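You operate a simulated robot arm through the tools that you are given. There is no shell and no other tool.

You run a simulated robot arm. Do the job below in one go: nothing can be reset, and whatever is moved stays where it is left.

## Task
Put things in order on the top of the loading table. At the end: the long orange housing (marked "RIGHT") stands where the long green housing (marked "LEFT") stood; the long teal housing (marked "RIGHT") stands on top of the checked plate; the short grey housing (marked "RIGHT") stands where the long teal housing stood; the white gauge stands on top of the black roll of tape; the long green housing stands where the short grey housing stood; whatever was shut is shut again. Leave all else as you found it, and nothing knocked over.

Only the result counts: the job must be done as asked and must still hold three seconds after the hand-in. Knocking over, shifting, dropping, spilling or breaking anything else fails it.

## Robot
A 6-joint arm with a two-finger parallel gripper, fixed in place. Base frame: the origin is at the foot of the arm, x ahead of it, y to its left, z up; the work surface is at about z = 0. Readings come in m, rad, newtons and seconds.
With the tool pointing down near the work surface it reaches from about 0.14 to 0.58 m from the base axis. Its first joint turns from -1.152 to 1.152 rad. Payload 2.1 kg.
The tool frame sits at the grasp point between the pads (the TCP): z along the fingers, y along the line on which they close. The tips reach 0.03 m beyond it. The gripper opens to 0.094 m. The fingers are 0.028 m wide and 0.01 m thick; the gripper's body (0.05 by 0.096 m) begins 0.055 m behind the TCP.
Orientation is that of the tool frame in the base frame, as a unit quaternion [x, y, z, w]. With the fingers straight down and closing along the base's y, the tool's x points along the base's -x, its y along +y and its z along -z.

## Interface
- The arm moves only by the tool play_rows. Its argument "series" is a list of rows, each a list of 7 numbers: the turn, a rotation vector about the tool's x, y, z in rad, then the shift along the tool's x, y, z in m, then the opening, from 0 (shut) to 1 (fully open). In form: [[wx, wy, wz, x, y, z, fingers], ...]. A call has 1 to 20 rows; each row shifts and turns the commanded pose from where the row before left it, along the tool's axes as they then stand. Rows are played at 5 a second. More than 0.05 m and 0.15 rad between two rows, or a gripper value outside its range, and nothing of the call is played. A pose out of reach is approached as far as the arm can. The call stops where the force on the tool passes 40 N (or 10 N more than at its start, if that is more) or the arm is blocked; 0.2 s more then pass. Each finger travels about 0.072 m/s and halts on what it meets, pressing with about 21 N; the grip force reading is that of the motor and also rises with nothing between the fingers. The clock runs only during rows and for 0.2 s after the last one: add rows that do not move to give the fingers time. It gives the time, the measured TCP pose, the force on the tool (base axes), the opening and the grip force at its end, in the units of the frame above (readings bear some noise), with the torque about the TCP (base axes, N m) and any sound that the robot's microphone picked up.
- Cameras (640 x 400 px; columns grow to the right, rows downward): "scene" is fixed at [0.0481, -0.3671, 0.4803]; the picture's right is [0.83, -0.55, 0.00], its down [-0.33, -0.49, -0.81] and it looks along [0.45, 0.67, -0.59] (base axes); focal length 284 px, centre (320, 200). "wrist" rides on the gripper at [0.076, 0.014, -0.103] in the tool frame; the picture's right is [-0.18, 0.98, 0.00], its down [-0.75, -0.14, -0.64] and it looks along [-0.63, -0.12, 0.77] (tool axes); focal length 243 px, centre (320, 200). There is no depth. A picture from a camera that has moved, and an enlarged one, comes with that camera's place and axes in the base frame and with its lens.
- get_image(camera): a new picture of that camera. It takes no simulated time.
- enlarge(camera, box): a new picture of the part [left, top, right, bottom] of that camera's present view, enlarged. It takes no simulated time.
- hand_in(): hands the job in; it is judged then, once.

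Places have to be worked out from the pictures, the camera data and where the tool is seen. Open the gripper and draw the arm clear of the work before you hand the job in, unless the task says otherwise.

The tools are called as name(argument=value, ...) on one line, values as JSON. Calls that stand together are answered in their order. play_rows: Moves the arm, as the interface text tells. Its arguments: {"type":"object","properties":{"series":{"type":"array","items":{"type":"array","items":{"type":"number"}}}},"required":["series"]} The other tools are called the same way: get_image (camera) takes a picture; enlarge (camera, box) takes an enlarged picture of a part of a camera's view; hand_in () hands the job in.

At the start:

```text
t: 0.0
position: [0.3138, 0.0703, 0.3113]
tool_rot: [0.0, 1.0, 0.001, 0.001]
wrist_force: [0.0, -0.4, -0.5]
ft_torque: [0.02, -0.03, -0.01]
width: 0.094
finger_force: 0.2
```

scene: 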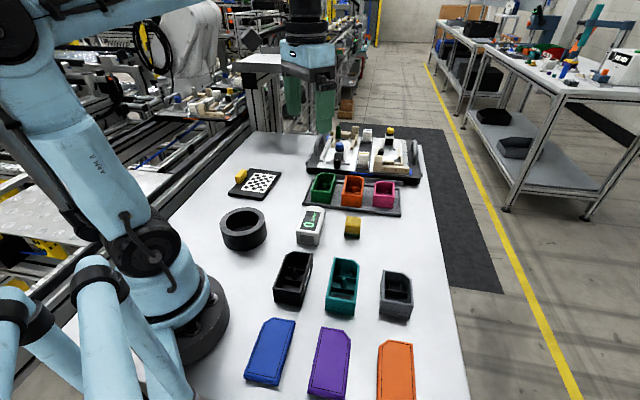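
wrist: 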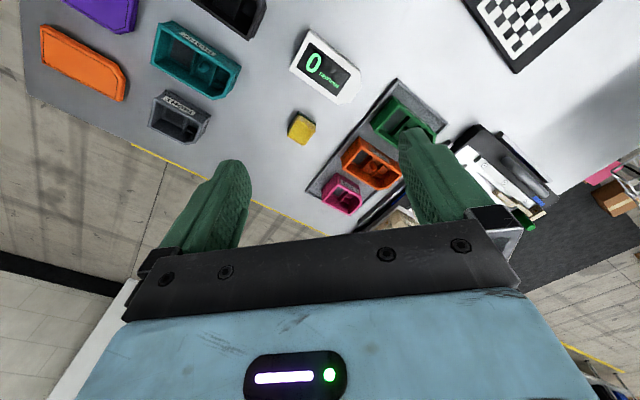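

I start by looking closely at the scene from both cameras before any motion.

enlarge(camera="scene", box=[200, 110, 440, 260])

enlarge(camera="scene", box=[220, 230, 460, 380])

enlarge(camera="wrist", box=[20, 0, 340, 200])

enlarge(camera="wrist", box=[280, 0, 600, 200])

```text
2.67 times, centred on (320, 185) of scene
camera zoom: at [0.0481, -0.3671, 0.4803], right [0.83, -0.55, 0.0], down [-0.33, -0.49, -0.81], along [0.45, 0.67, -0.59], focal length 756 px, centre (320, 240)
```

zoom: 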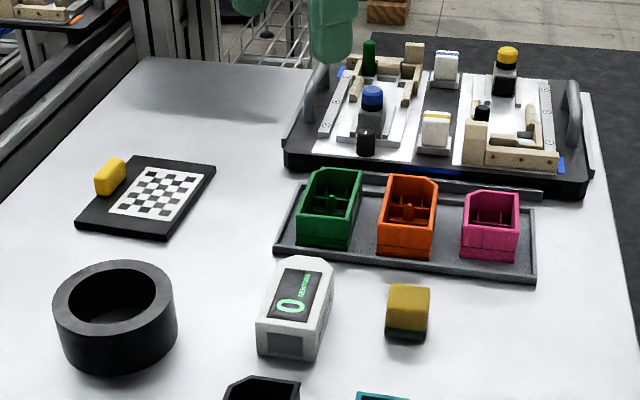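

```text
2.67 times, centred on (340, 305) of scene
camera zoom: at [0.0481, -0.3671, 0.4803], right [0.83, -0.55, 0.0], down [-0.33, -0.49, -0.81], along [0.45, 0.67, -0.59], focal length 756 px, centre (267, -80)
```

zoom: 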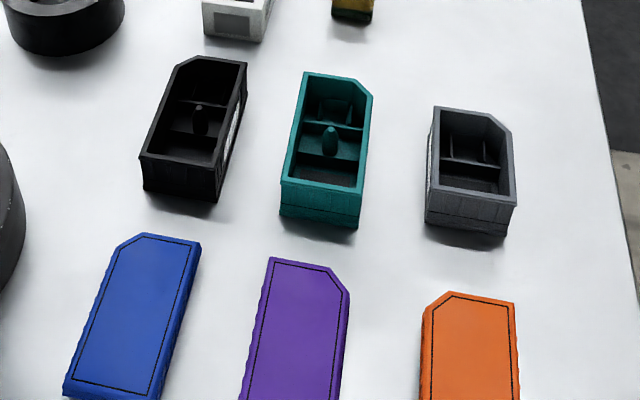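

```text
2.00 times, centred on (180, 100) of wrist
camera zoom: at [0.2362, 0.0845, 0.4138], right [0.18, 0.98, 0.0], down [0.75, -0.14, 0.64], along [0.63, -0.12, -0.77], focal length 485 px, centre (600, 400)
```

zoom: 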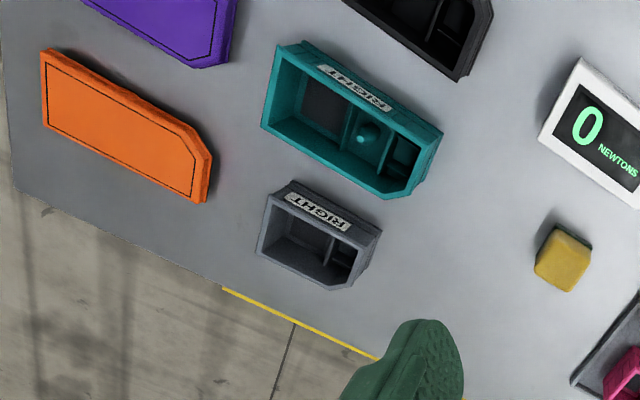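

```text
2.00 times, centred on (440, 100) of wrist
camera zoom: at [0.2362, 0.0845, 0.4138], right [0.18, 0.98, 0.0], down [0.75, -0.14, 0.64], along [0.63, -0.12, -0.77], focal length 485 px, centre (80, 400)
```

zoom: 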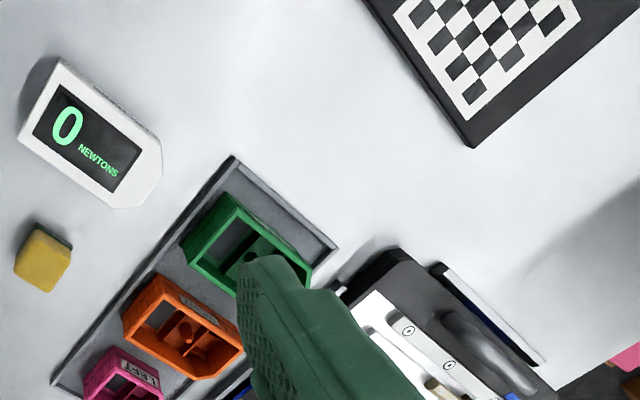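

I judge the open housings in the tray, the row of black/teal/grey, and three flat items in front. I zoom in more to read the labels and see what the front items are.

enlarge(camera="scene", box=[290, 160, 410, 235])

enlarge(camera="scene", box=[230, 300, 430, 400])

enlarge(camera="scene", box=[260, 240, 420, 330])

enlarge(camera="scene", box=[210, 155, 300, 260])

enlarge(camera="wrist", box=[280, 70, 480, 220])

```text
5.33 times, centred on (350, 198) of scene
camera zoom: at [0.0481, -0.3671, 0.4803], right [0.83, -0.55, 0.0], down [-0.33, -0.49, -0.81], along [0.45, 0.67, -0.59], focal length 1512 px, centre (160, 213)
```

zoom: 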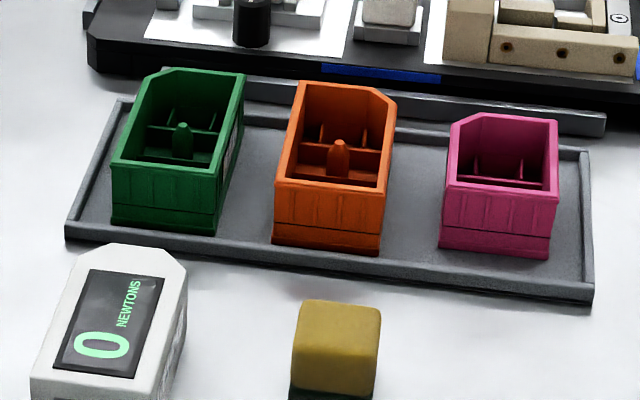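

```text
3.20 times, centred on (330, 350) of scene
camera zoom: at [0.0481, -0.3671, 0.4803], right [0.83, -0.55, 0.0], down [-0.33, -0.49, -0.81], along [0.45, 0.67, -0.59], focal length 908 px, centre (288, -280)
```

zoom: 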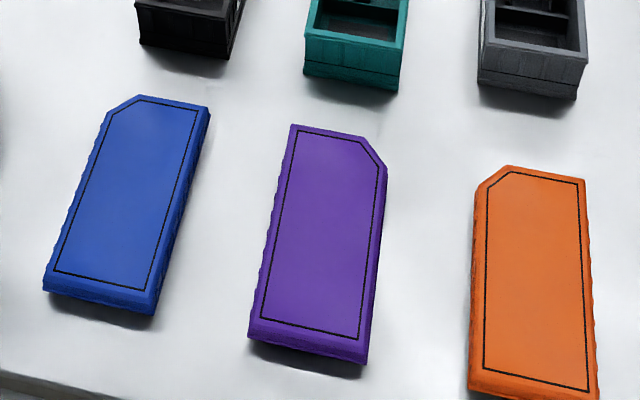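

```text
4.00 times, centred on (340, 285) of scene
camera zoom: at [0.0481, -0.3671, 0.4803], right [0.83, -0.55, 0.0], down [-0.33, -0.49, -0.81], along [0.45, 0.67, -0.59], focal length 1134 px, centre (240, -140)
```

zoom: 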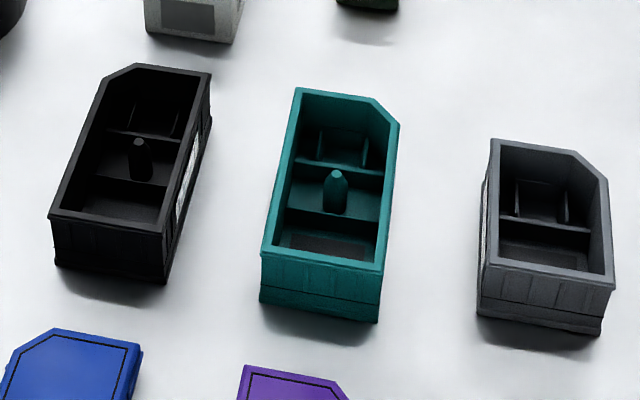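

```text
3.81 times, centred on (255, 208) of scene
camera zoom: at [0.0481, -0.3671, 0.4803], right [0.83, -0.55, 0.0], down [-0.33, -0.49, -0.81], along [0.45, 0.67, -0.59], focal length 1080 px, centre (568, 171)
```

zoom: 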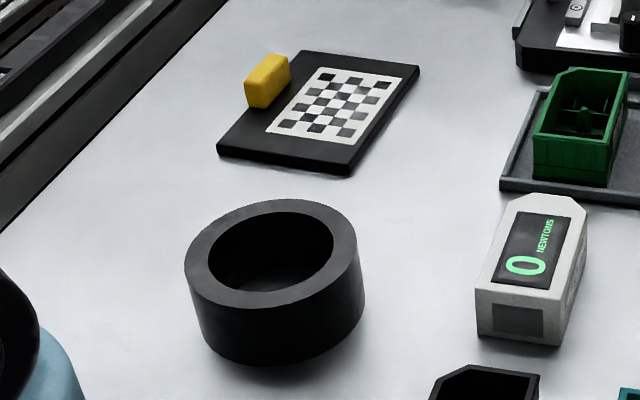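

```text
2.67 times, centred on (380, 145) of wrist
camera zoom: at [0.2362, 0.0845, 0.4138], right [0.18, 0.98, 0.0], down [0.75, -0.14, 0.64], along [0.63, -0.12, -0.77], focal length 647 px, centre (160, 347)
```

zoom: 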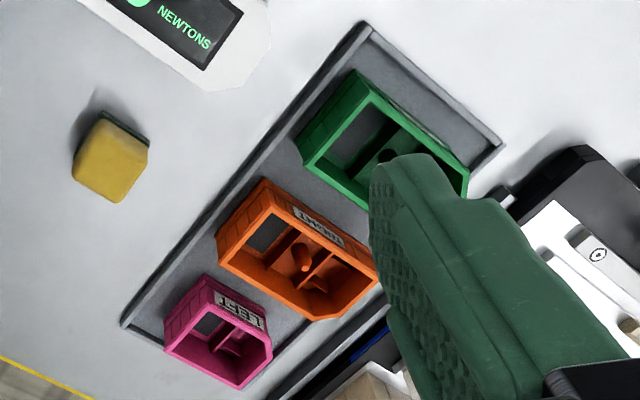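

The labels are readable on the wrist view (orange "RIGHT", teal "RIGHT", grey "RIGHT", pink "LEFT"), and the objects sit at about 45° yaw. I turn the tool by 45° in place at this safe height so that it closes across the housings, then look again.

play_rows(series=[[0, 0, -0.1309, 0, 0, 0, 1], [0, 0, -0.1309, 0, 0, 0, 1], [0, 0, -0.1309, 0, 0, 0, 1], [0, 0, -0.1309, 0, 0, 0, 1], [0, 0, -0.1309, 0, 0, 0, 1], [0, 0, -0.1309, 0, 0, 0, 1], [0, 0, 0, 0, 0, 0, 1], [0, 0, 0, 0, 0, 0, 1]])

get_image(camera="wrist")

get_image(camera="scene")

```text
t: 1.8
position: [0.3119, 0.0701, 0.3138]
tool_rot: [-0.382, 0.924, 0.001, 0.001]
wrist_force: [-0.7, 0.1, 0.3]
ft_torque: [0.01, -0.04, -0.02]
width: 0.0939
finger_force: 0.1
```

```text
taken
camera wrist: at [0.2487, 0.0259, 0.4144], right [-0.57, 0.82, 0.0], down [0.63, 0.43, 0.64], along [0.53, 0.36, -0.77], focal length 243 px, centre (320, 200)
```

wrist: 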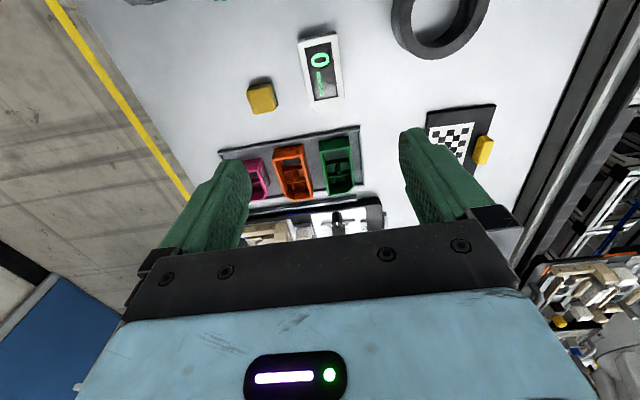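

```text
taken
```

scene: 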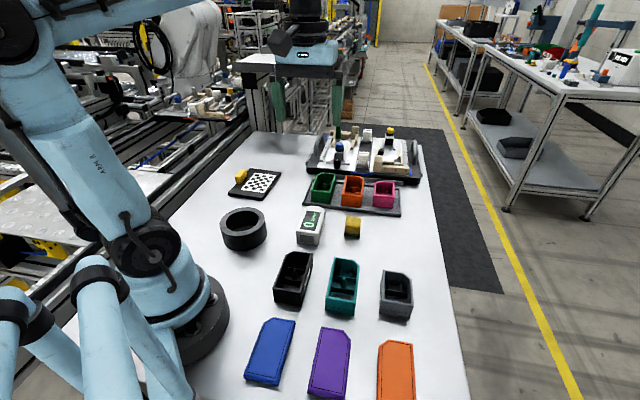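

The tool now closes across the housings; position about (0.312, 0.070, 0.311). I move at this height over towards the tray to see green and orange from above.

play_rows(series=[[0, 0, 0, -0.0425, -0.0212, 0, 1], [0, 0, 0, -0.0425, -0.0212, 0, 1], [0, 0, 0, 0, 0, 0, 1], [0, 0, 0, 0, 0, 0, 1]])

get_image(camera="wrist")

enlarge(camera="wrist", box=[200, 0, 440, 150])

```text
t: 2.8
position: [0.4031, 0.101, 0.3119]
tool_rot: [-0.383, 0.924, 0.001, 0.0]
wrist_force: [0.8, 0.0, -1.2]
ft_torque: [0.0, -0.01, -0.01]
width: 0.0941
finger_force: 0.1
```

```text
taken
camera wrist: at [0.3395, 0.0565, 0.4131], right [-0.56, 0.83, 0.0], down [0.63, 0.43, 0.64], along [0.53, 0.36, -0.77], focal length 243 px, centre (320, 200)
```

wrist: 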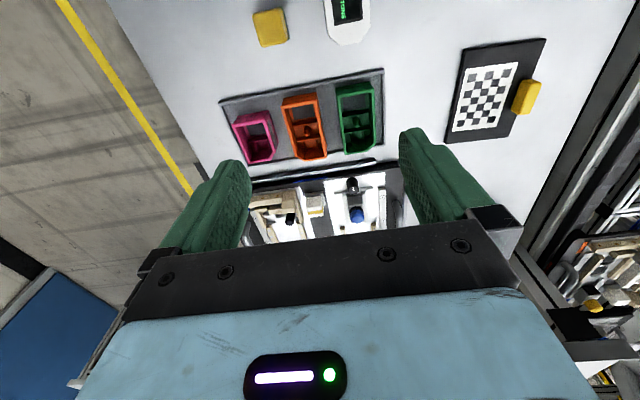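

```text
2.67 times, centred on (320, 75) of wrist
camera zoom: at [0.3395, 0.0565, 0.4131], right [-0.56, 0.83, 0.0], down [0.63, 0.43, 0.64], along [0.53, 0.36, -0.77], focal length 647 px, centre (320, 533)
```

zoom: 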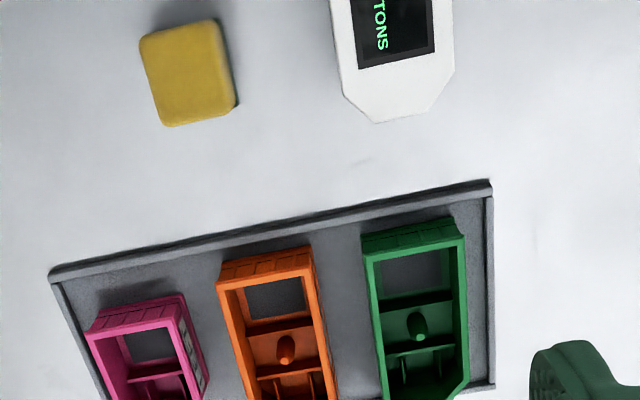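

The tray is in clear view from here. I enlarge the tray and the checked plate separately for measuring.

enlarge(camera="wrist", box=[215, 60, 391, 170])

enlarge(camera="wrist", box=[430, 30, 558, 150])

```text
3.64 times, centred on (303, 115) of wrist
camera zoom: at [0.3395, 0.0565, 0.4131], right [-0.56, 0.83, 0.0], down [0.63, 0.43, 0.64], along [0.53, 0.36, -0.77], focal length 882 px, centre (382, 509)
```

zoom: 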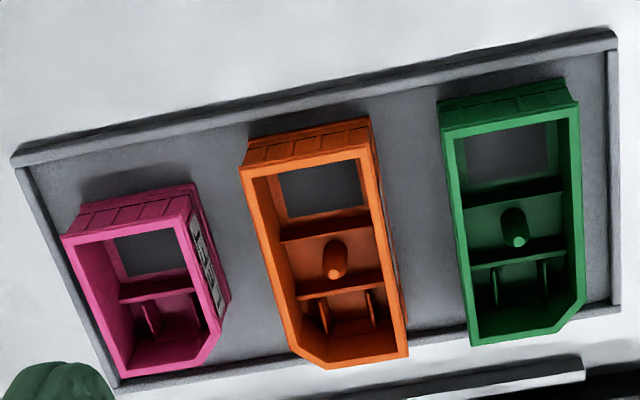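

```text
3.33 times, centred on (494, 90) of wrist
camera zoom: at [0.3395, 0.0565, 0.4131], right [-0.56, 0.83, 0.0], down [0.63, 0.43, 0.64], along [0.53, 0.36, -0.77], focal length 809 px, centre (-260, 567)
```

zoom: 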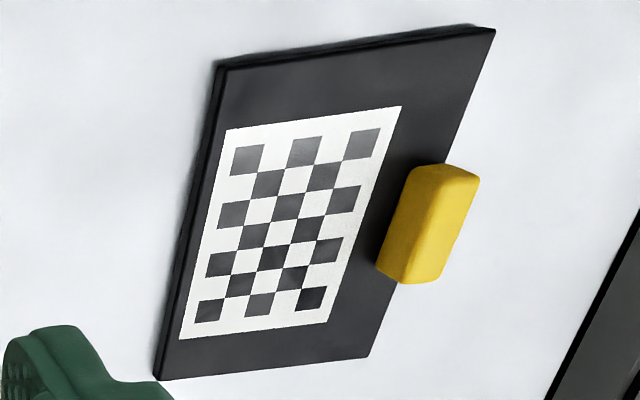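

Green is centred at about (0.435, 0.194), orange at about (0.493, 0.136), both ~0.055 × 0.098 m at 45°; plate centre about (0.291, 0.351). I move at height over the teal/grey row to measure those.

play_rows(series=[[0, 0, 0, 0.0417, -0.0104, 0, 1], [0, 0, 0, 0.0417, -0.0104, 0, 1], [0, 0, 0, 0.0417, -0.0104, 0, 1], [0, 0, 0, 0.0417, -0.0104, 0, 1], [0, 0, 0, 0.0417, -0.0104, 0, 1], [0, 0, 0, 0.0417, -0.0104, 0, 1], [0, 0, 0, 0, 0, 0, 1], [0, 0, 0, 0, 0, 0, 1]])

get_image(camera="wrist")

enlarge(camera="wrist", box=[200, 0, 440, 150])

```text
t: 4.6
position: [0.2698, -0.1234, 0.3124]
tool_rot: [-0.383, 0.924, 0.0, 0.001]
wrist_force: [0.8, 0.7, -0.3]
ft_torque: [0.01, -0.01, 0.04]
width: 0.0939
finger_force: 0.0
```

```text
taken
camera wrist: at [0.2059, -0.1676, 0.4131], right [-0.57, 0.83, 0.0], down [0.63, 0.43, 0.64], along [0.53, 0.36, -0.77], focal length 243 px, centre (320, 200)
```

wrist: 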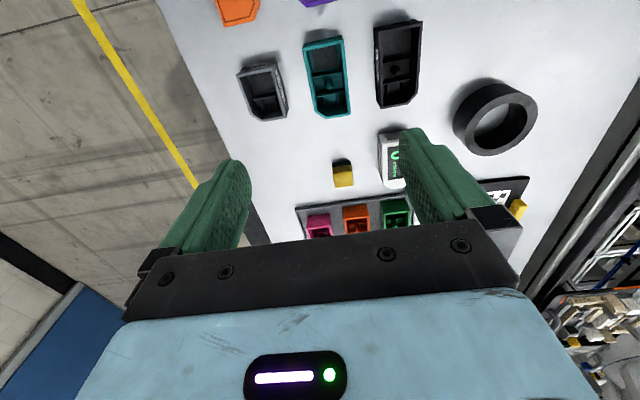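

```text
2.67 times, centred on (320, 75) of wrist
camera zoom: at [0.2059, -0.1676, 0.4131], right [-0.57, 0.83, 0.0], down [0.63, 0.43, 0.64], along [0.53, 0.36, -0.77], focal length 647 px, centre (320, 533)
```

zoom: 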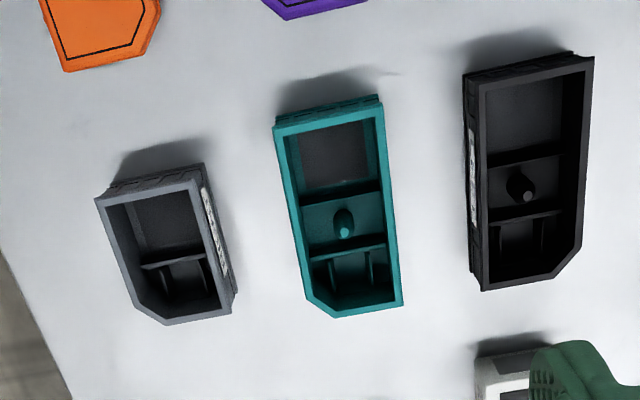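

Teal is measured at about (0.278, -0.102) and grey at about (0.3485, -0.173), both at 45° with ~4.5 cm gaps. I centre over the teal and descend to about z = 0.12, then check alignment.

play_rows(series=[[0, 0, 0, -0.0211, 0.0086, 0, 1], [0, 0, 0, 0, 0, 0.048, 1], [0, 0, 0, 0, 0, 0.048, 1], [0, 0, 0, 0, 0, 0.048, 1], [0, 0, 0, 0, 0, 0.048, 1], [0, 0, 0, 0, 0, 0, 1], [0, 0, 0, 0, 0, 0, 1]])

get_image(camera="wrist")

get_image(camera="scene")

enlarge(camera="wrist", box=[200, 40, 440, 190])

```text
t: 6.2
position: [0.2778, -0.0979, 0.1204]
tool_rot: [-0.383, 0.924, 0.001, 0.001]
wrist_force: [0.0, -0.9, -0.7]
ft_torque: [0.01, 0.01, 0.02]
width: 0.0944
finger_force: 0.1
```

```text
taken
camera wrist: at [0.2144, -0.1427, 0.2221], right [-0.56, 0.83, 0.0], down [0.63, 0.43, 0.64], along [0.53, 0.36, -0.77], focal length 243 px, centre (320, 200)
```

wrist: 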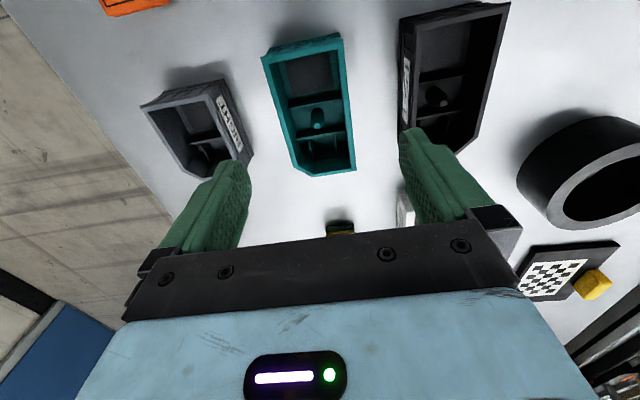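

```text
taken
```

scene: 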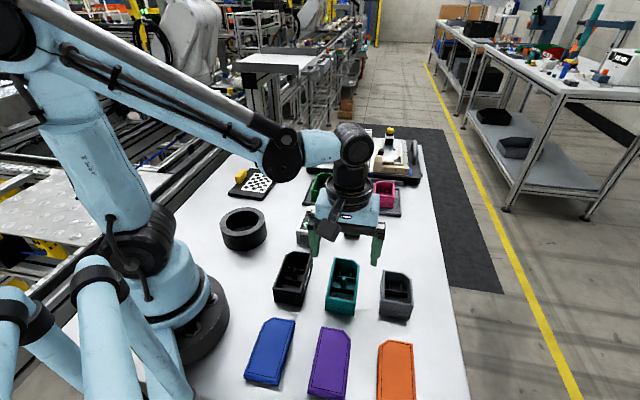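

```text
2.67 times, centred on (320, 115) of wrist
camera zoom: at [0.2144, -0.1427, 0.2221], right [-0.56, 0.83, 0.0], down [0.63, 0.43, 0.64], along [0.53, 0.36, -0.77], focal length 647 px, centre (320, 427)
```

zoom: 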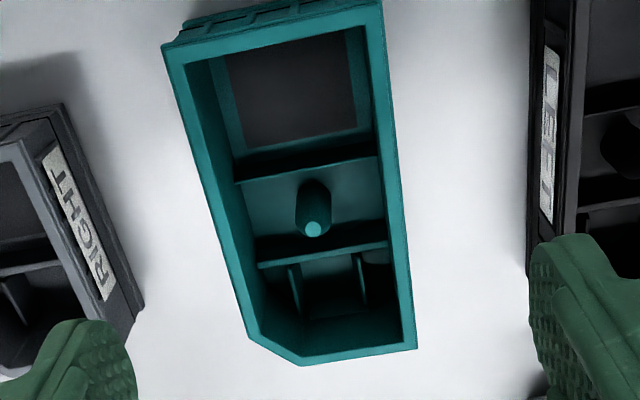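

The close view puts the teal centre at (0.278, -0.103) while the tool is at about (0.278, -0.0985), so I correct ~4 mm, descend to TCP z ≈ 0.038 (tips ~8 mm above the table) and check before closing.

play_rows(series=[[0, 0, 0, 0.0029, -0.0032, 0, 1], [0, 0, 0, 0, 0, 0.03, 1], [0, 0, 0, 0, 0, 0.03, 1], [0, 0, 0, 0, 0, 0.0215, 1], [0, 0, 0, 0, 0, 0, 1], [0, 0, 0, 0, 0, 0, 1]])

get_image(camera="wrist")

enlarge(camera="scene", box=[270, 180, 430, 330])

```text
t: 7.6
position: [0.2793, -0.1034, 0.039]
tool_rot: [-0.383, 0.924, 0.0, 0.001]
wrist_force: [-0.5, -0.2, -0.1]
ft_torque: [0.02, -0.03, -0.01]
width: 0.0939
finger_force: 0.1
```

```text
taken
camera wrist: at [0.2152, -0.1474, 0.1414], right [-0.56, 0.83, 0.0], down [0.63, 0.43, 0.64], along [0.53, 0.36, -0.77], focal length 243 px, centre (320, 200)
```

wrist: 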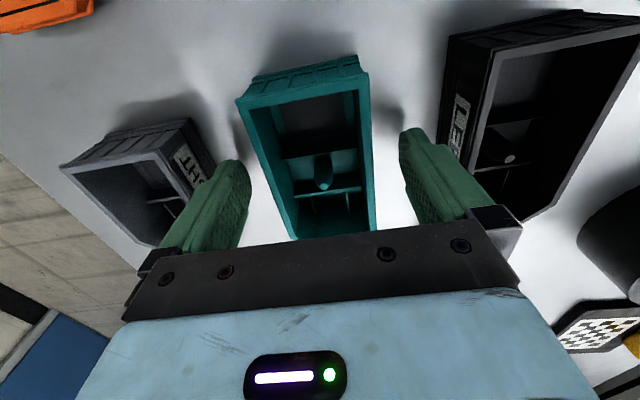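

```text
2.67 times, centred on (350, 255) of scene
camera zoom: at [0.0481, -0.3671, 0.4803], right [0.83, -0.55, 0.0], down [-0.33, -0.49, -0.81], along [0.45, 0.67, -0.59], focal length 756 px, centre (240, 53)
```

zoom: 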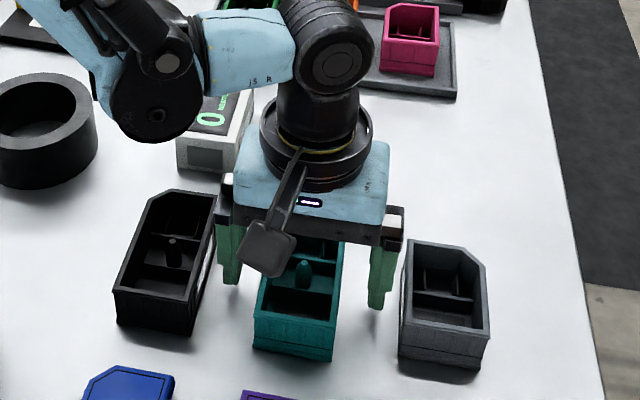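

The fingers straddle the teal with clearance on both sides, well free of grey and black. I close on it.

play_rows(series=[[0, 0, 0, 0, 0, 0, 0.5], [0, 0, 0, 0, 0, 0, 0.4], [0, 0, 0, 0, 0, 0, 0], [0, 0, 0, 0, 0, 0, 0], [0, 0, 0, 0, 0, 0, 0]])

```text
t: 8.8
position: [0.2785, -0.1034, 0.0399]
tool_rot: [-0.383, 0.924, 0.001, 0.001]
wrist_force: [0.6, 0.2, -1.1]
ft_torque: [-0.05, 0.02, 0.0]
width: 0.0581
finger_force: 21.0
```

Gripped at 0.058 m width with 21 N. I lift it to about z = 0.185 and check that it is held.

play_rows(series=[[0, 0, 0, 0, 0, -0.02, 0], [0, 0, 0, 0, 0, -0.04, 0], [0, 0, 0, 0, 0, -0.045, 0], [0, 0, 0, 0, 0, -0.045, 0], [0, 0, 0, 0, 0, 0, 0], [0, 0, 0, 0, 0, 0, 0]])

get_image(camera="wrist")

get_image(camera="scene")

```text
t: 10.2
position: [0.2811, -0.1016, 0.1887]
tool_rot: [-0.383, 0.924, 0.0, 0.002]
wrist_force: [-0.2, -0.2, -1.0]
ft_torque: [0.01, 0.0, 0.02]
width: 0.0583
finger_force: 20.6
```

```text
taken
camera wrist: at [0.2162, -0.1463, 0.2905], right [-0.56, 0.83, 0.0], down [0.63, 0.43, 0.64], along [0.53, 0.36, -0.77], focal length 243 px, centre (320, 200)
```

wrist: 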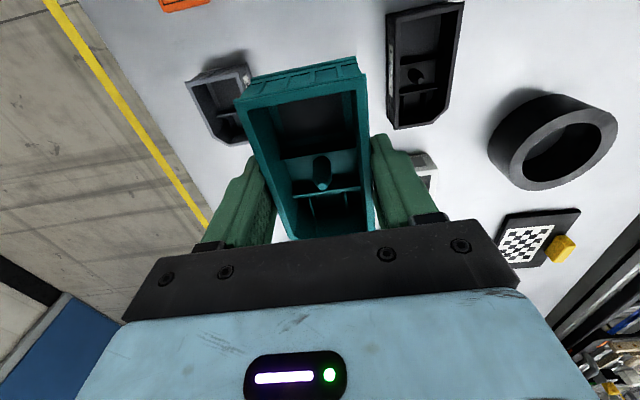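

```text
taken
```

scene: 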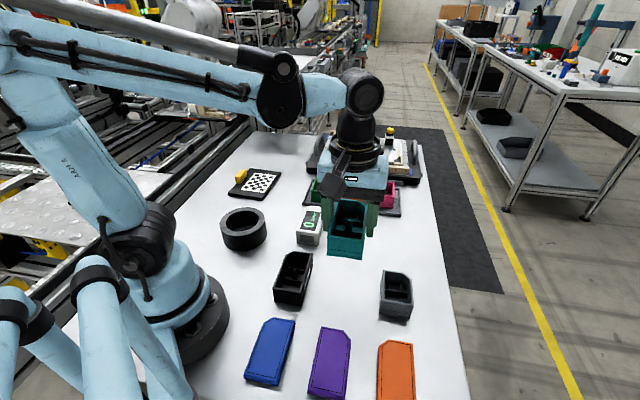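

The teal is held level at z ≈ 0.188. I carry it at this height over to above the checked plate at about (0.297, 0.345).

play_rows(series=[[0, 0, 0, -0.0165, 0.0152, 0, 0], [0, 0, 0, -0.03306, 0.03044, 0, 0], [0, 0, 0, -0.03306, 0.03044, 0, 0], [0, 0, 0, -0.03306, 0.03044, 0, 0], [0, 0, 0, -0.03306, 0.03044, 0, 0], [0, 0, 0, -0.03306, 0.03044, 0, 0], [0, 0, 0, -0.03306, 0.03044, 0, 0], [0, 0, 0, -0.03306, 0.03044, 0, 0], [0, 0, 0, -0.03306, 0.03044, 0, 0], [0, 0, 0, -0.03306, 0.03044, 0, 0], [0, 0, 0, -0.0165, 0.0152, 0, 0], [0, 0, 0, 0, 0, 0, 0], [0, 0, 0, 0, 0, 0, 0], [0, 0, 0, 0, 0, 0, 0]])

get_image(camera="wrist")

get_image(camera="scene")

```text
t: 13.2
position: [0.2986, 0.3448, 0.1879]
tool_rot: [-0.383, 0.924, 0.001, 0.0]
wrist_force: [-0.5, 0.0, -1.7]
ft_torque: [0.0, -0.02, -0.01]
width: 0.058
finger_force: 21.4
```

```text
taken
camera wrist: at [0.2328, 0.3005, 0.2887], right [-0.56, 0.83, 0.0], down [0.63, 0.43, 0.64], along [0.53, 0.36, -0.77], focal length 243 px, centre (320, 200)
```

wrist: 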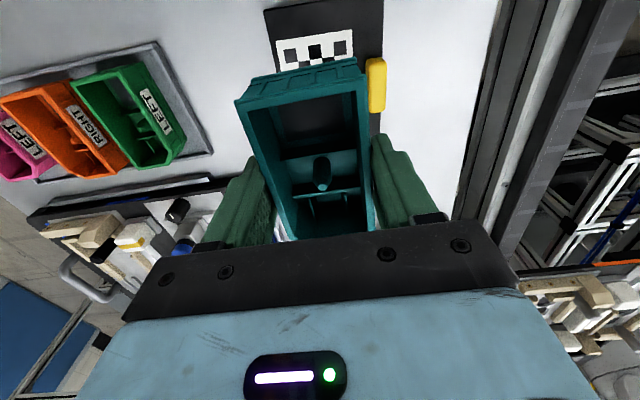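

```text
taken
```

scene: 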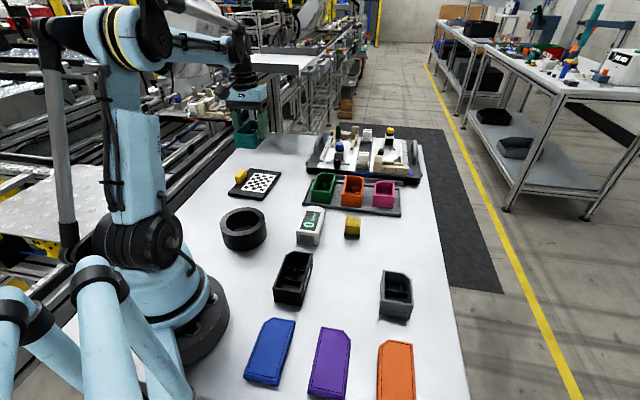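

All three tray labels are confirmed (LEFT, RIGHT, LEFT). I enlarge the plate area to check the plate edges and yellow block against the housing before lowering.

enlarge(camera="wrist", box=[230, 0, 422, 120])

enlarge(camera="scene", box=[210, 80, 306, 210])

```text
3.33 times, centred on (326, 60) of wrist
camera zoom: at [0.2328, 0.3005, 0.2887], right [-0.56, 0.83, 0.0], down [0.63, 0.43, 0.64], along [0.53, 0.36, -0.77], focal length 809 px, centre (300, 667)
```

zoom: 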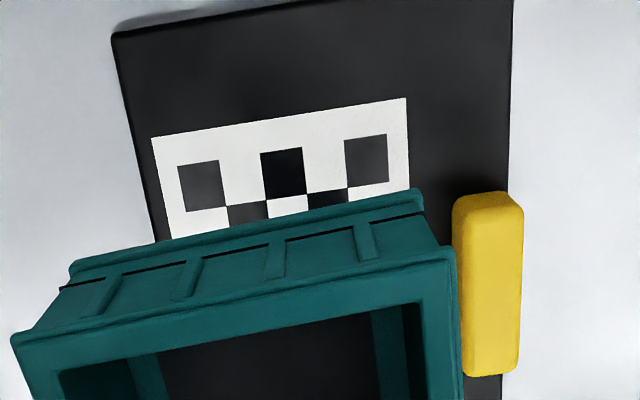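

```text
3.08 times, centred on (258, 145) of scene
camera zoom: at [0.0481, -0.3671, 0.4803], right [0.83, -0.55, 0.0], down [-0.33, -0.49, -0.81], along [0.45, 0.67, -0.59], focal length 873 px, centre (511, 369)
```

zoom: 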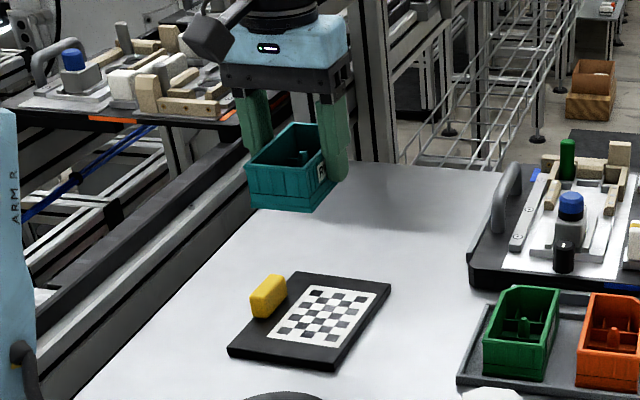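

The plate runs from v = -0.12 to -0.012 across and the teal would sit ~2 cm from the yellow block and ~1.2 cm inside the other edge, so the current spot is good. I lower to just above the plate.

play_rows(series=[[0, 0, 0, 0, 0, 0.03, 0], [0, 0, 0, 0, 0, 0.04, 0], [0, 0, 0, 0, 0, 0.04, 0], [0, 0, 0, 0, 0, 0.016, 0], [0, 0, 0, 0, 0, 0, 0], [0, 0, 0, 0, 0, 0, 0]])

enlarge(camera="scene", box=[210, 130, 306, 210])

get_image(camera="wrist")

```text
t: 14.6
position: [0.2988, 0.3438, 0.0626]
tool_rot: [-0.383, 0.924, 0.0, 0.001]
wrist_force: [0.6, 0.2, -1.4]
ft_torque: [-0.03, 0.0, 0.02]
width: 0.0579
finger_force: 20.9
```

```text
5.00 times, centred on (258, 170) of scene
camera zoom: at [0.0481, -0.3671, 0.4803], right [0.83, -0.55, 0.0], down [-0.33, -0.49, -0.81], along [0.45, 0.67, -0.59], focal length 1418 px, centre (630, 350)
```

zoom: 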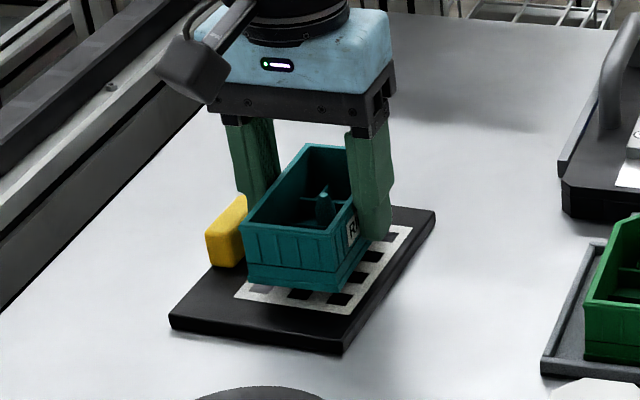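

```text
taken
camera wrist: at [0.234, 0.2996, 0.1645], right [-0.56, 0.83, 0.0], down [0.63, 0.43, 0.64], along [0.53, 0.36, -0.77], focal length 243 px, centre (320, 200)
```

wrist: 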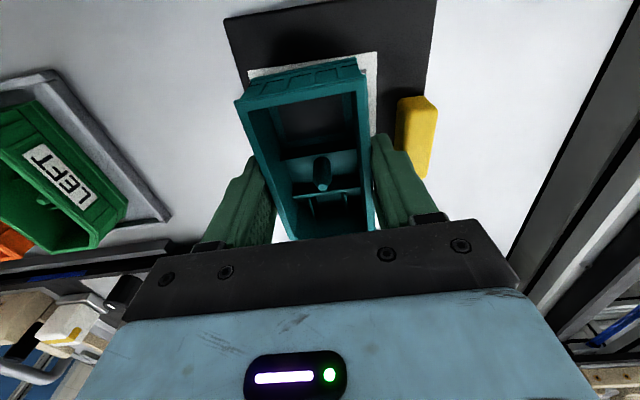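

The housing hovers about 1–1.5 cm over the plate, clear of the yellow block. I step down gently, watching the force.

play_rows(series=[[0, 0, 0, 0, 0, 0.003, 0], [0, 0, 0, 0, 0, 0.003, 0], [0, 0, 0, 0, 0, 0.002, 0], [0, 0, 0, 0, 0, 0, 0]])

enlarge(camera="scene", box=[230, 145, 294, 195])

```text
t: 15.6
position: [0.2989, 0.3449, 0.0545]
tool_rot: [-0.382, 0.924, 0.0, 0.002]
wrist_force: [-0.9, -0.3, -0.7]
ft_torque: [0.01, -0.02, -0.01]
width: 0.0578
finger_force: 21.0
```

```text
8.00 times, centred on (262, 170) of scene
camera zoom: at [0.0481, -0.3671, 0.4803], right [0.83, -0.55, 0.0], down [-0.33, -0.49, -0.81], along [0.45, 0.67, -0.59], focal length 2269 px, centre (784, 440)
```

zoom: 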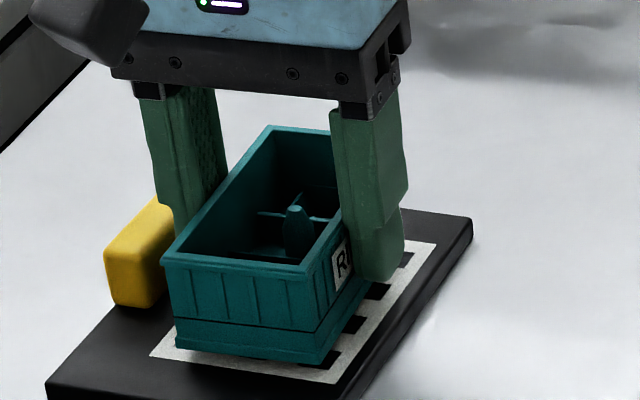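

play_rows(series=[[0, 0, 0, 0, 0, 0.002, 0], [0, 0, 0, 0, 0, 0.0015, 0], [0, 0, 0, 0, 0, 0, 0]])

```text
t: 16.4
position: [0.2987, 0.346, 0.0506]
tool_rot: [-0.383, 0.924, 0.001, 0.0]
wrist_force: [0.3, 0.1, -1.6]
ft_torque: [0.01, 0.0, -0.01]
width: 0.0579
finger_force: 21.2
```

No contact yet at z ≈ 0.0505, with the force still at baseline. I continue in 1 mm steps.

play_rows(series=[[0, 0, 0, 0, 0, 0.001, 0], [0, 0, 0, 0, 0, 0.001, 0], [0, 0, 0, 0, 0, 0, 0]])

enlarge(camera="scene", box=[230, 145, 294, 195])

```text
t: 17.2
position: [0.2983, 0.3438, 0.0497]
tool_rot: [-0.384, 0.923, 0.0, 0.002]
wrist_force: [0.5, 0.6, -1.6]
ft_torque: [0.02, 0.01, 0.01]
width: 0.0582
finger_force: 20.8
```

```text
8.00 times, centred on (262, 170) of scene
camera zoom: at [0.0481, -0.3671, 0.4803], right [0.83, -0.55, 0.0], down [-0.33, -0.49, -0.81], along [0.45, 0.67, -0.59], focal length 2269 px, centre (784, 440)
```

zoom: 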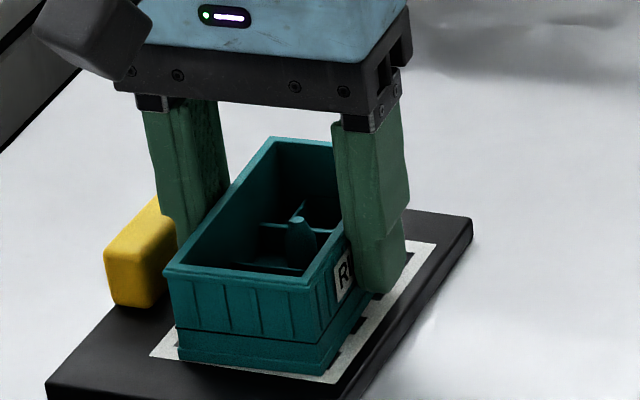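

play_rows(series=[[0, 0, 0, 0, 0, 0.001, 0], [0, 0, 0, 0, 0, 0.001, 0], [0, 0, 0, 0, 0, 0, 0]])

```text
t: 18.0
position: [0.2987, 0.3451, 0.0473]
tool_rot: [-0.382, 0.924, 0.0, 0.001]
wrist_force: [-0.2, 2.5, 18.6]
ft_torque: [-0.01, -0.01, 0.0]
width: 0.0584
finger_force: 21.3
```

Contact is felt (18.6 N up), so the housing rests on the plate. I ease off half a millimetre, open only a little (0.070 m) to stay clear of the yellow block, then rise.

play_rows(series=[[0, 0, 0, 0, 0, -0.0006, 0], [0, 0, 0, 0, 0, 0, 0.68], [0, 0, 0, 0, 0, 0, 0.73], [0, 0, 0, 0, 0, 0, 0.73], [0, 0, 0, 0, 0, 0, 0.73]])

get_image(camera="wrist")

enlarge(camera="scene", box=[230, 145, 294, 195])

```text
t: 19.2
position: [0.2994, 0.3455, 0.0492]
tool_rot: [-0.383, 0.924, 0.0, 0.002]
wrist_force: [-0.7, -0.6, 0.5]
ft_torque: [-0.03, 0.0, 0.0]
width: 0.0688
finger_force: 0.0
```

```text
taken
camera wrist: at [0.2346, 0.3012, 0.15], right [-0.56, 0.83, 0.0], down [0.63, 0.43, 0.64], along [0.53, 0.36, -0.77], focal length 243 px, centre (320, 200)
```

wrist: 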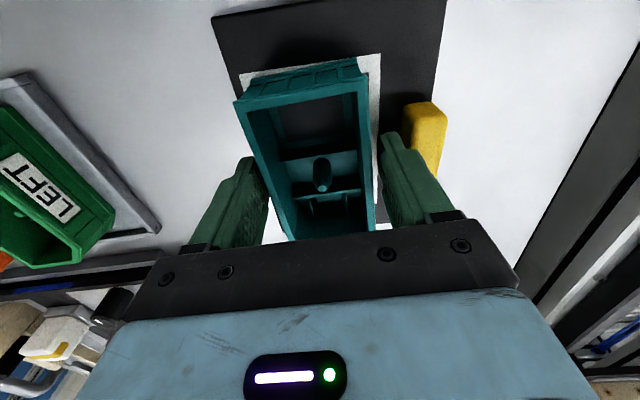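

```text
8.00 times, centred on (262, 170) of scene
camera zoom: at [0.0481, -0.3671, 0.4803], right [0.83, -0.55, 0.0], down [-0.33, -0.49, -0.81], along [0.45, 0.67, -0.59], focal length 2269 px, centre (784, 440)
```

zoom: 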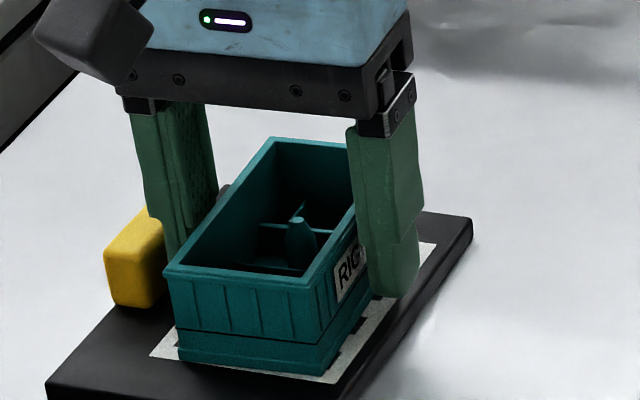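

The teal stands on the plate, clear of the block. I rise straight up to z ≈ 0.19 and travel back over to the grey housing.

play_rows(series=[[0, 0, 0, 0, 0, -0.01, 0.73], [0, 0, 0, 0, 0, -0.03, 0.73], [0, 0, 0, 0, 0, -0.05, 0.73], [0, 0, 0, 0, 0, -0.05, 0.9], [0, 0, 0, 0.02997, -0.0366, 0, 1], [0, 0, 0, 0.02997, -0.0366, 0, 1], [0, 0, 0, 0.02997, -0.0366, 0, 1], [0, 0, 0, 0.02997, -0.0366, 0, 1], [0, 0, 0, 0.02997, -0.0366, 0, 1], [0, 0, 0, 0.02997, -0.0366, 0, 1], [0, 0, 0, 0.02997, -0.0366, 0, 1], [0, 0, 0, 0.02997, -0.0366, 0, 1], [0, 0, 0, 0.02997, -0.0366, 0, 1], [0, 0, 0, 0.02997, -0.0366, 0, 1], [0, 0, 0, 0.02997, -0.0366, 0, 1], [0, 0, 0, 0, 0, 0, 1], [0, 0, 0, 0, 0, 0, 1]])

get_image(camera="wrist")

enlarge(camera="wrist", box=[200, 20, 440, 170])

enlarge(camera="scene", box=[220, 145, 300, 205])

```text
t: 22.8
position: [0.3514, -0.1737, 0.1878]
tool_rot: [-0.383, 0.924, 0.0, 0.001]
wrist_force: [-0.3, 0.0, -1.0]
ft_torque: [-0.01, 0.0, 0.01]
width: 0.0942
finger_force: 0.1
```

```text
taken
camera wrist: at [0.287, -0.2173, 0.2895], right [-0.56, 0.83, 0.0], down [0.63, 0.43, 0.64], along [0.53, 0.36, -0.77], focal length 243 px, centre (320, 200)
```

wrist: 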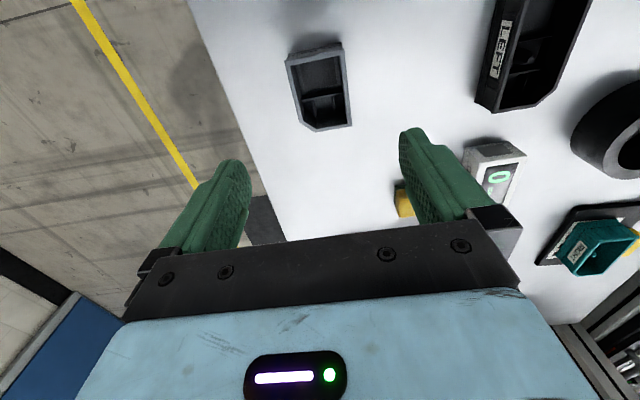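

```text
2.67 times, centred on (320, 95) of wrist
camera zoom: at [0.287, -0.2173, 0.2895], right [-0.56, 0.83, 0.0], down [0.63, 0.43, 0.64], along [0.53, 0.36, -0.77], focal length 647 px, centre (320, 480)
```

zoom: 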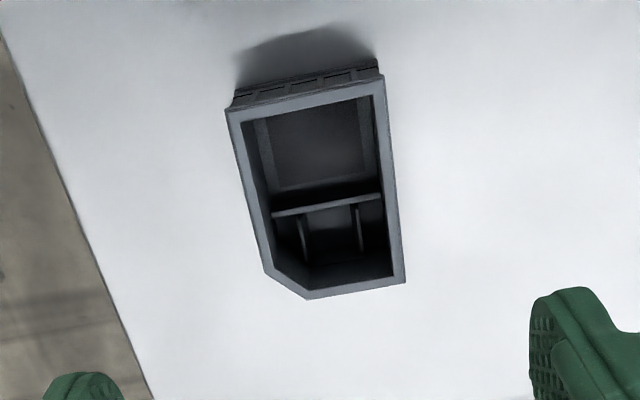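

```text
6.67 times, centred on (260, 175) of scene
camera zoom: at [0.0481, -0.3671, 0.4803], right [0.83, -0.55, 0.0], down [-0.33, -0.49, -0.81], along [0.45, 0.67, -0.59], focal length 1891 px, centre (720, 367)
```

zoom: 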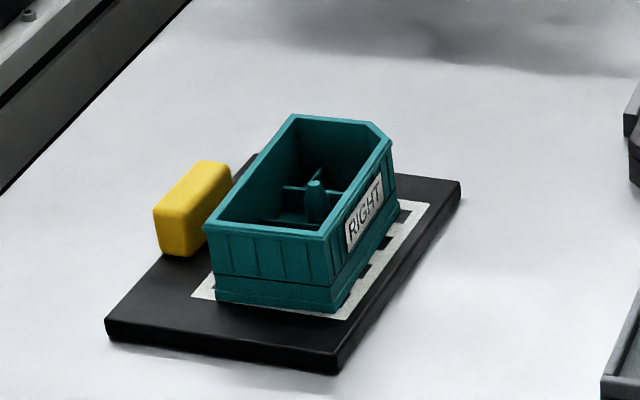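

The teal stands well on the plate. Grey measures (0.349, -0.173) and the tool is within ~1.5 mm; I trim, descend to z ≈ 0.038 and close on it.

play_rows(series=[[0, 0, 0, 0.0011, 0.0011, 0, 1], [0, 0, 0, 0, 0, 0.045, 1], [0, 0, 0, 0, 0, 0.045, 1], [0, 0, 0, 0, 0, 0.04, 1], [0, 0, 0, 0, 0, 0.019, 1], [0, 0, 0, 0, 0, 0, 1], [0, 0, 0, 0, 0, 0, 1]])

get_image(camera="wrist")

```text
t: 24.4
position: [0.3486, -0.1757, 0.037]
tool_rot: [-0.383, 0.924, 0.001, 0.001]
wrist_force: [0.5, 0.7, 0.2]
ft_torque: [-0.02, 0.03, -0.02]
width: 0.0941
finger_force: 0.1
```

```text
taken
camera wrist: at [0.2845, -0.2194, 0.1399], right [-0.56, 0.83, 0.0], down [0.63, 0.43, 0.64], along [0.53, 0.36, -0.77], focal length 243 px, centre (320, 200)
```

wrist: 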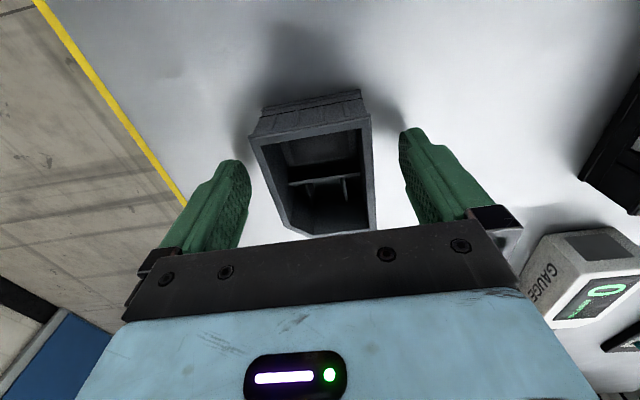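

Fingers straddle the grey evenly. I close and lift.

play_rows(series=[[0, 0, 0, 0, 0, 0, 0.5], [0, 0, 0, 0, 0, 0, 0.4], [0, 0, 0, 0, 0, 0, 0], [0, 0, 0, 0, 0, 0, 0], [0, 0, 0, 0, 0, 0, 0], [0, 0, 0, 0, 0, -0.015, 0], [0, 0, 0, 0, 0, -0.035, 0], [0, 0, 0, 0, 0, -0.04, 0], [0, 0, 0, 0, 0, 0, 0], [0, 0, 0, 0, 0, 0, 0]])

get_image(camera="wrist")

```text
t: 26.6
position: [0.3479, -0.173, 0.1286]
tool_rot: [-0.382, 0.924, 0.001, 0.0]
wrist_force: [0.3, 0.4, -0.1]
ft_torque: [0.0, 0.03, 0.0]
width: 0.0579
finger_force: 20.9
```

```text
taken
camera wrist: at [0.284, -0.2172, 0.2302], right [-0.56, 0.83, 0.0], down [0.63, 0.43, 0.64], along [0.53, 0.36, -0.77], focal length 243 px, centre (320, 200)
```

wrist: 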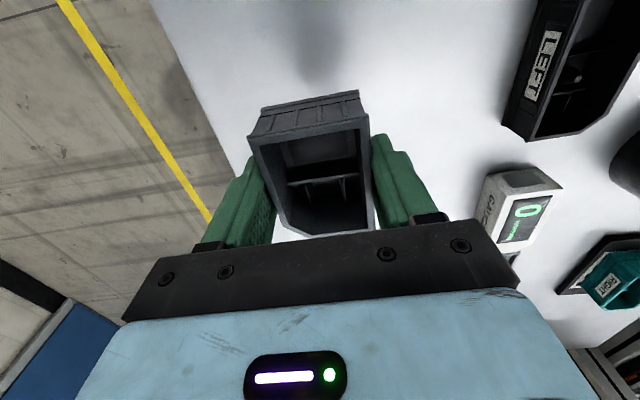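

Grey is held. I shift it ~0.1 m sideways to the teal's old place at (0.278, -0.103).

play_rows(series=[[0, 0, 0, 0.0005, 0.018, 0, 0], [0, 0, 0, 0.0007, 0.033, 0, 0], [0, 0, 0, 0.0007, 0.033, 0, 0], [0, 0, 0, 0, 0.0149, 0, 0], [0, 0, 0, 0, 0, 0, 0], [0, 0, 0, 0, 0, 0.03, 0], [0, 0, 0, 0, 0, 0.03, 0], [0, 0, 0, 0, 0, 0.02, 0], [0, 0, 0, 0, 0, 0, 0], [0, 0, 0, 0, 0, 0, 0]])

get_image(camera="wrist")

get_image(camera="scene")

```text
t: 28.8
position: [0.2757, -0.1037, 0.0483]
tool_rot: [-0.382, 0.924, 0.0, 0.001]
wrist_force: [0.8, 0.7, -0.6]
ft_torque: [0.02, 0.01, 0.0]
width: 0.0577
finger_force: 20.6
```

```text
taken
camera wrist: at [0.2113, -0.1481, 0.1492], right [-0.56, 0.83, 0.0], down [0.63, 0.43, 0.64], along [0.53, 0.36, -0.77], focal length 243 px, centre (320, 200)
```

wrist: 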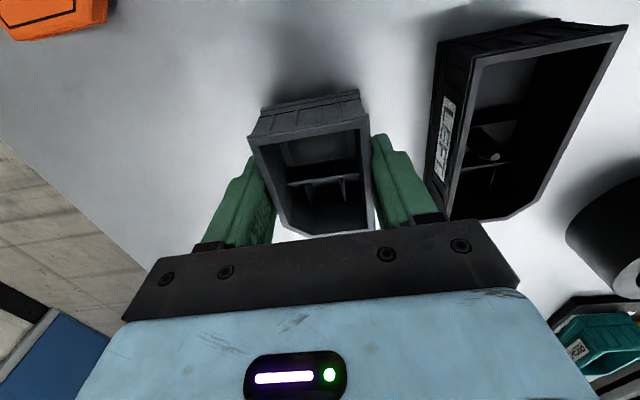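

```text
taken
```

scene: 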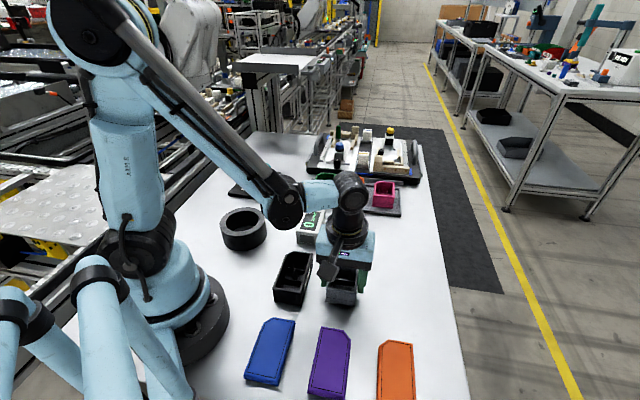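

It hovers ~1 cm over the spot, within ~1 mm of the target. I lower to near contact.

play_rows(series=[[0, 0, 0, 0, 0, 0.005, 0], [0, 0, 0, 0, 0, 0.003, 0], [0, 0, 0, 0, 0, 0.001, 0], [0, 0, 0, 0, 0, 0, 0]])

```text
t: 29.8
position: [0.2769, -0.1041, 0.0403]
tool_rot: [-0.383, 0.924, -0.001, 0.001]
wrist_force: [0.0, 0.5, -0.8]
ft_torque: [0.01, 0.01, 0.01]
width: 0.058
finger_force: 21.0
```

play_rows(series=[[0, 0, 0, 0, 0, 0.001, 0], [0, 0, 0, 0, 0, 0.001, 0], [0, 0, 0, 0, 0, 0, 0]])

```text
t: 30.6
position: [0.2765, -0.1046, 0.0379]
tool_rot: [-0.382, 0.924, -0.001, 0.001]
wrist_force: [-0.5, -5.6, 19.1]
ft_torque: [-0.06, -0.01, 0.0]
width: 0.0579
finger_force: 20.7
```

Contact with the table is felt. I ease off slightly, open fully in steps and rise.

play_rows(series=[[0, 0, 0, 0, 0, -0.0006, 0], [0, 0, 0, 0, 0, 0, 0.68], [0, 0, 0, 0, 0, 0, 0.8], [0, 0, 0, 0, 0, 0, 0.9], [0, 0, 0, 0, 0, 0, 0.9], [0, 0, 0, 0, 0, -0.01, 0.9], [0, 0, 0, 0, 0, -0.04, 0.9], [0, 0, 0, 0, 0, -0.05, 0.9], [0, 0, 0, 0, 0, -0.05, 0.9], [0, 0, 0, 0, 0, 0, 0.9], [0, 0, 0, 0, 0, 0, 0.9]])

get_image(camera="wrist")

enlarge(camera="wrist", box=[200, 20, 440, 170])

```text
t: 33.0
position: [0.2776, -0.1035, 0.1883]
tool_rot: [-0.383, 0.924, 0.001, 0.001]
wrist_force: [0.5, 0.0, 0.0]
ft_torque: [0.0, 0.0, -0.02]
width: 0.0844
finger_force: 0.0
```

```text
taken
camera wrist: at [0.2125, -0.1485, 0.2897], right [-0.56, 0.83, 0.0], down [0.63, 0.43, 0.64], along [0.53, 0.36, -0.77], focal length 243 px, centre (320, 200)
```

wrist: 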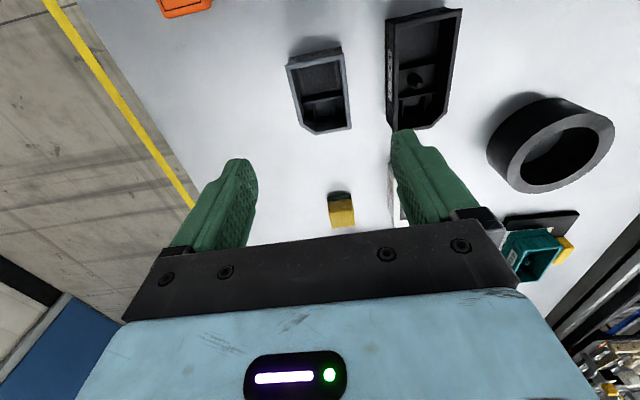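

```text
2.67 times, centred on (320, 95) of wrist
camera zoom: at [0.2125, -0.1485, 0.2897], right [-0.56, 0.83, 0.0], down [0.63, 0.43, 0.64], along [0.53, 0.36, -0.77], focal length 647 px, centre (320, 480)
```

zoom: 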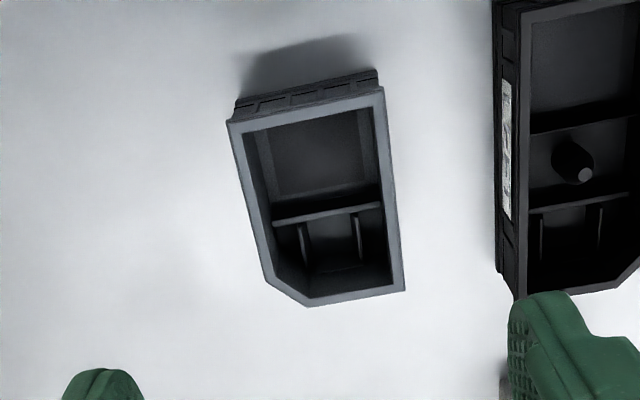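

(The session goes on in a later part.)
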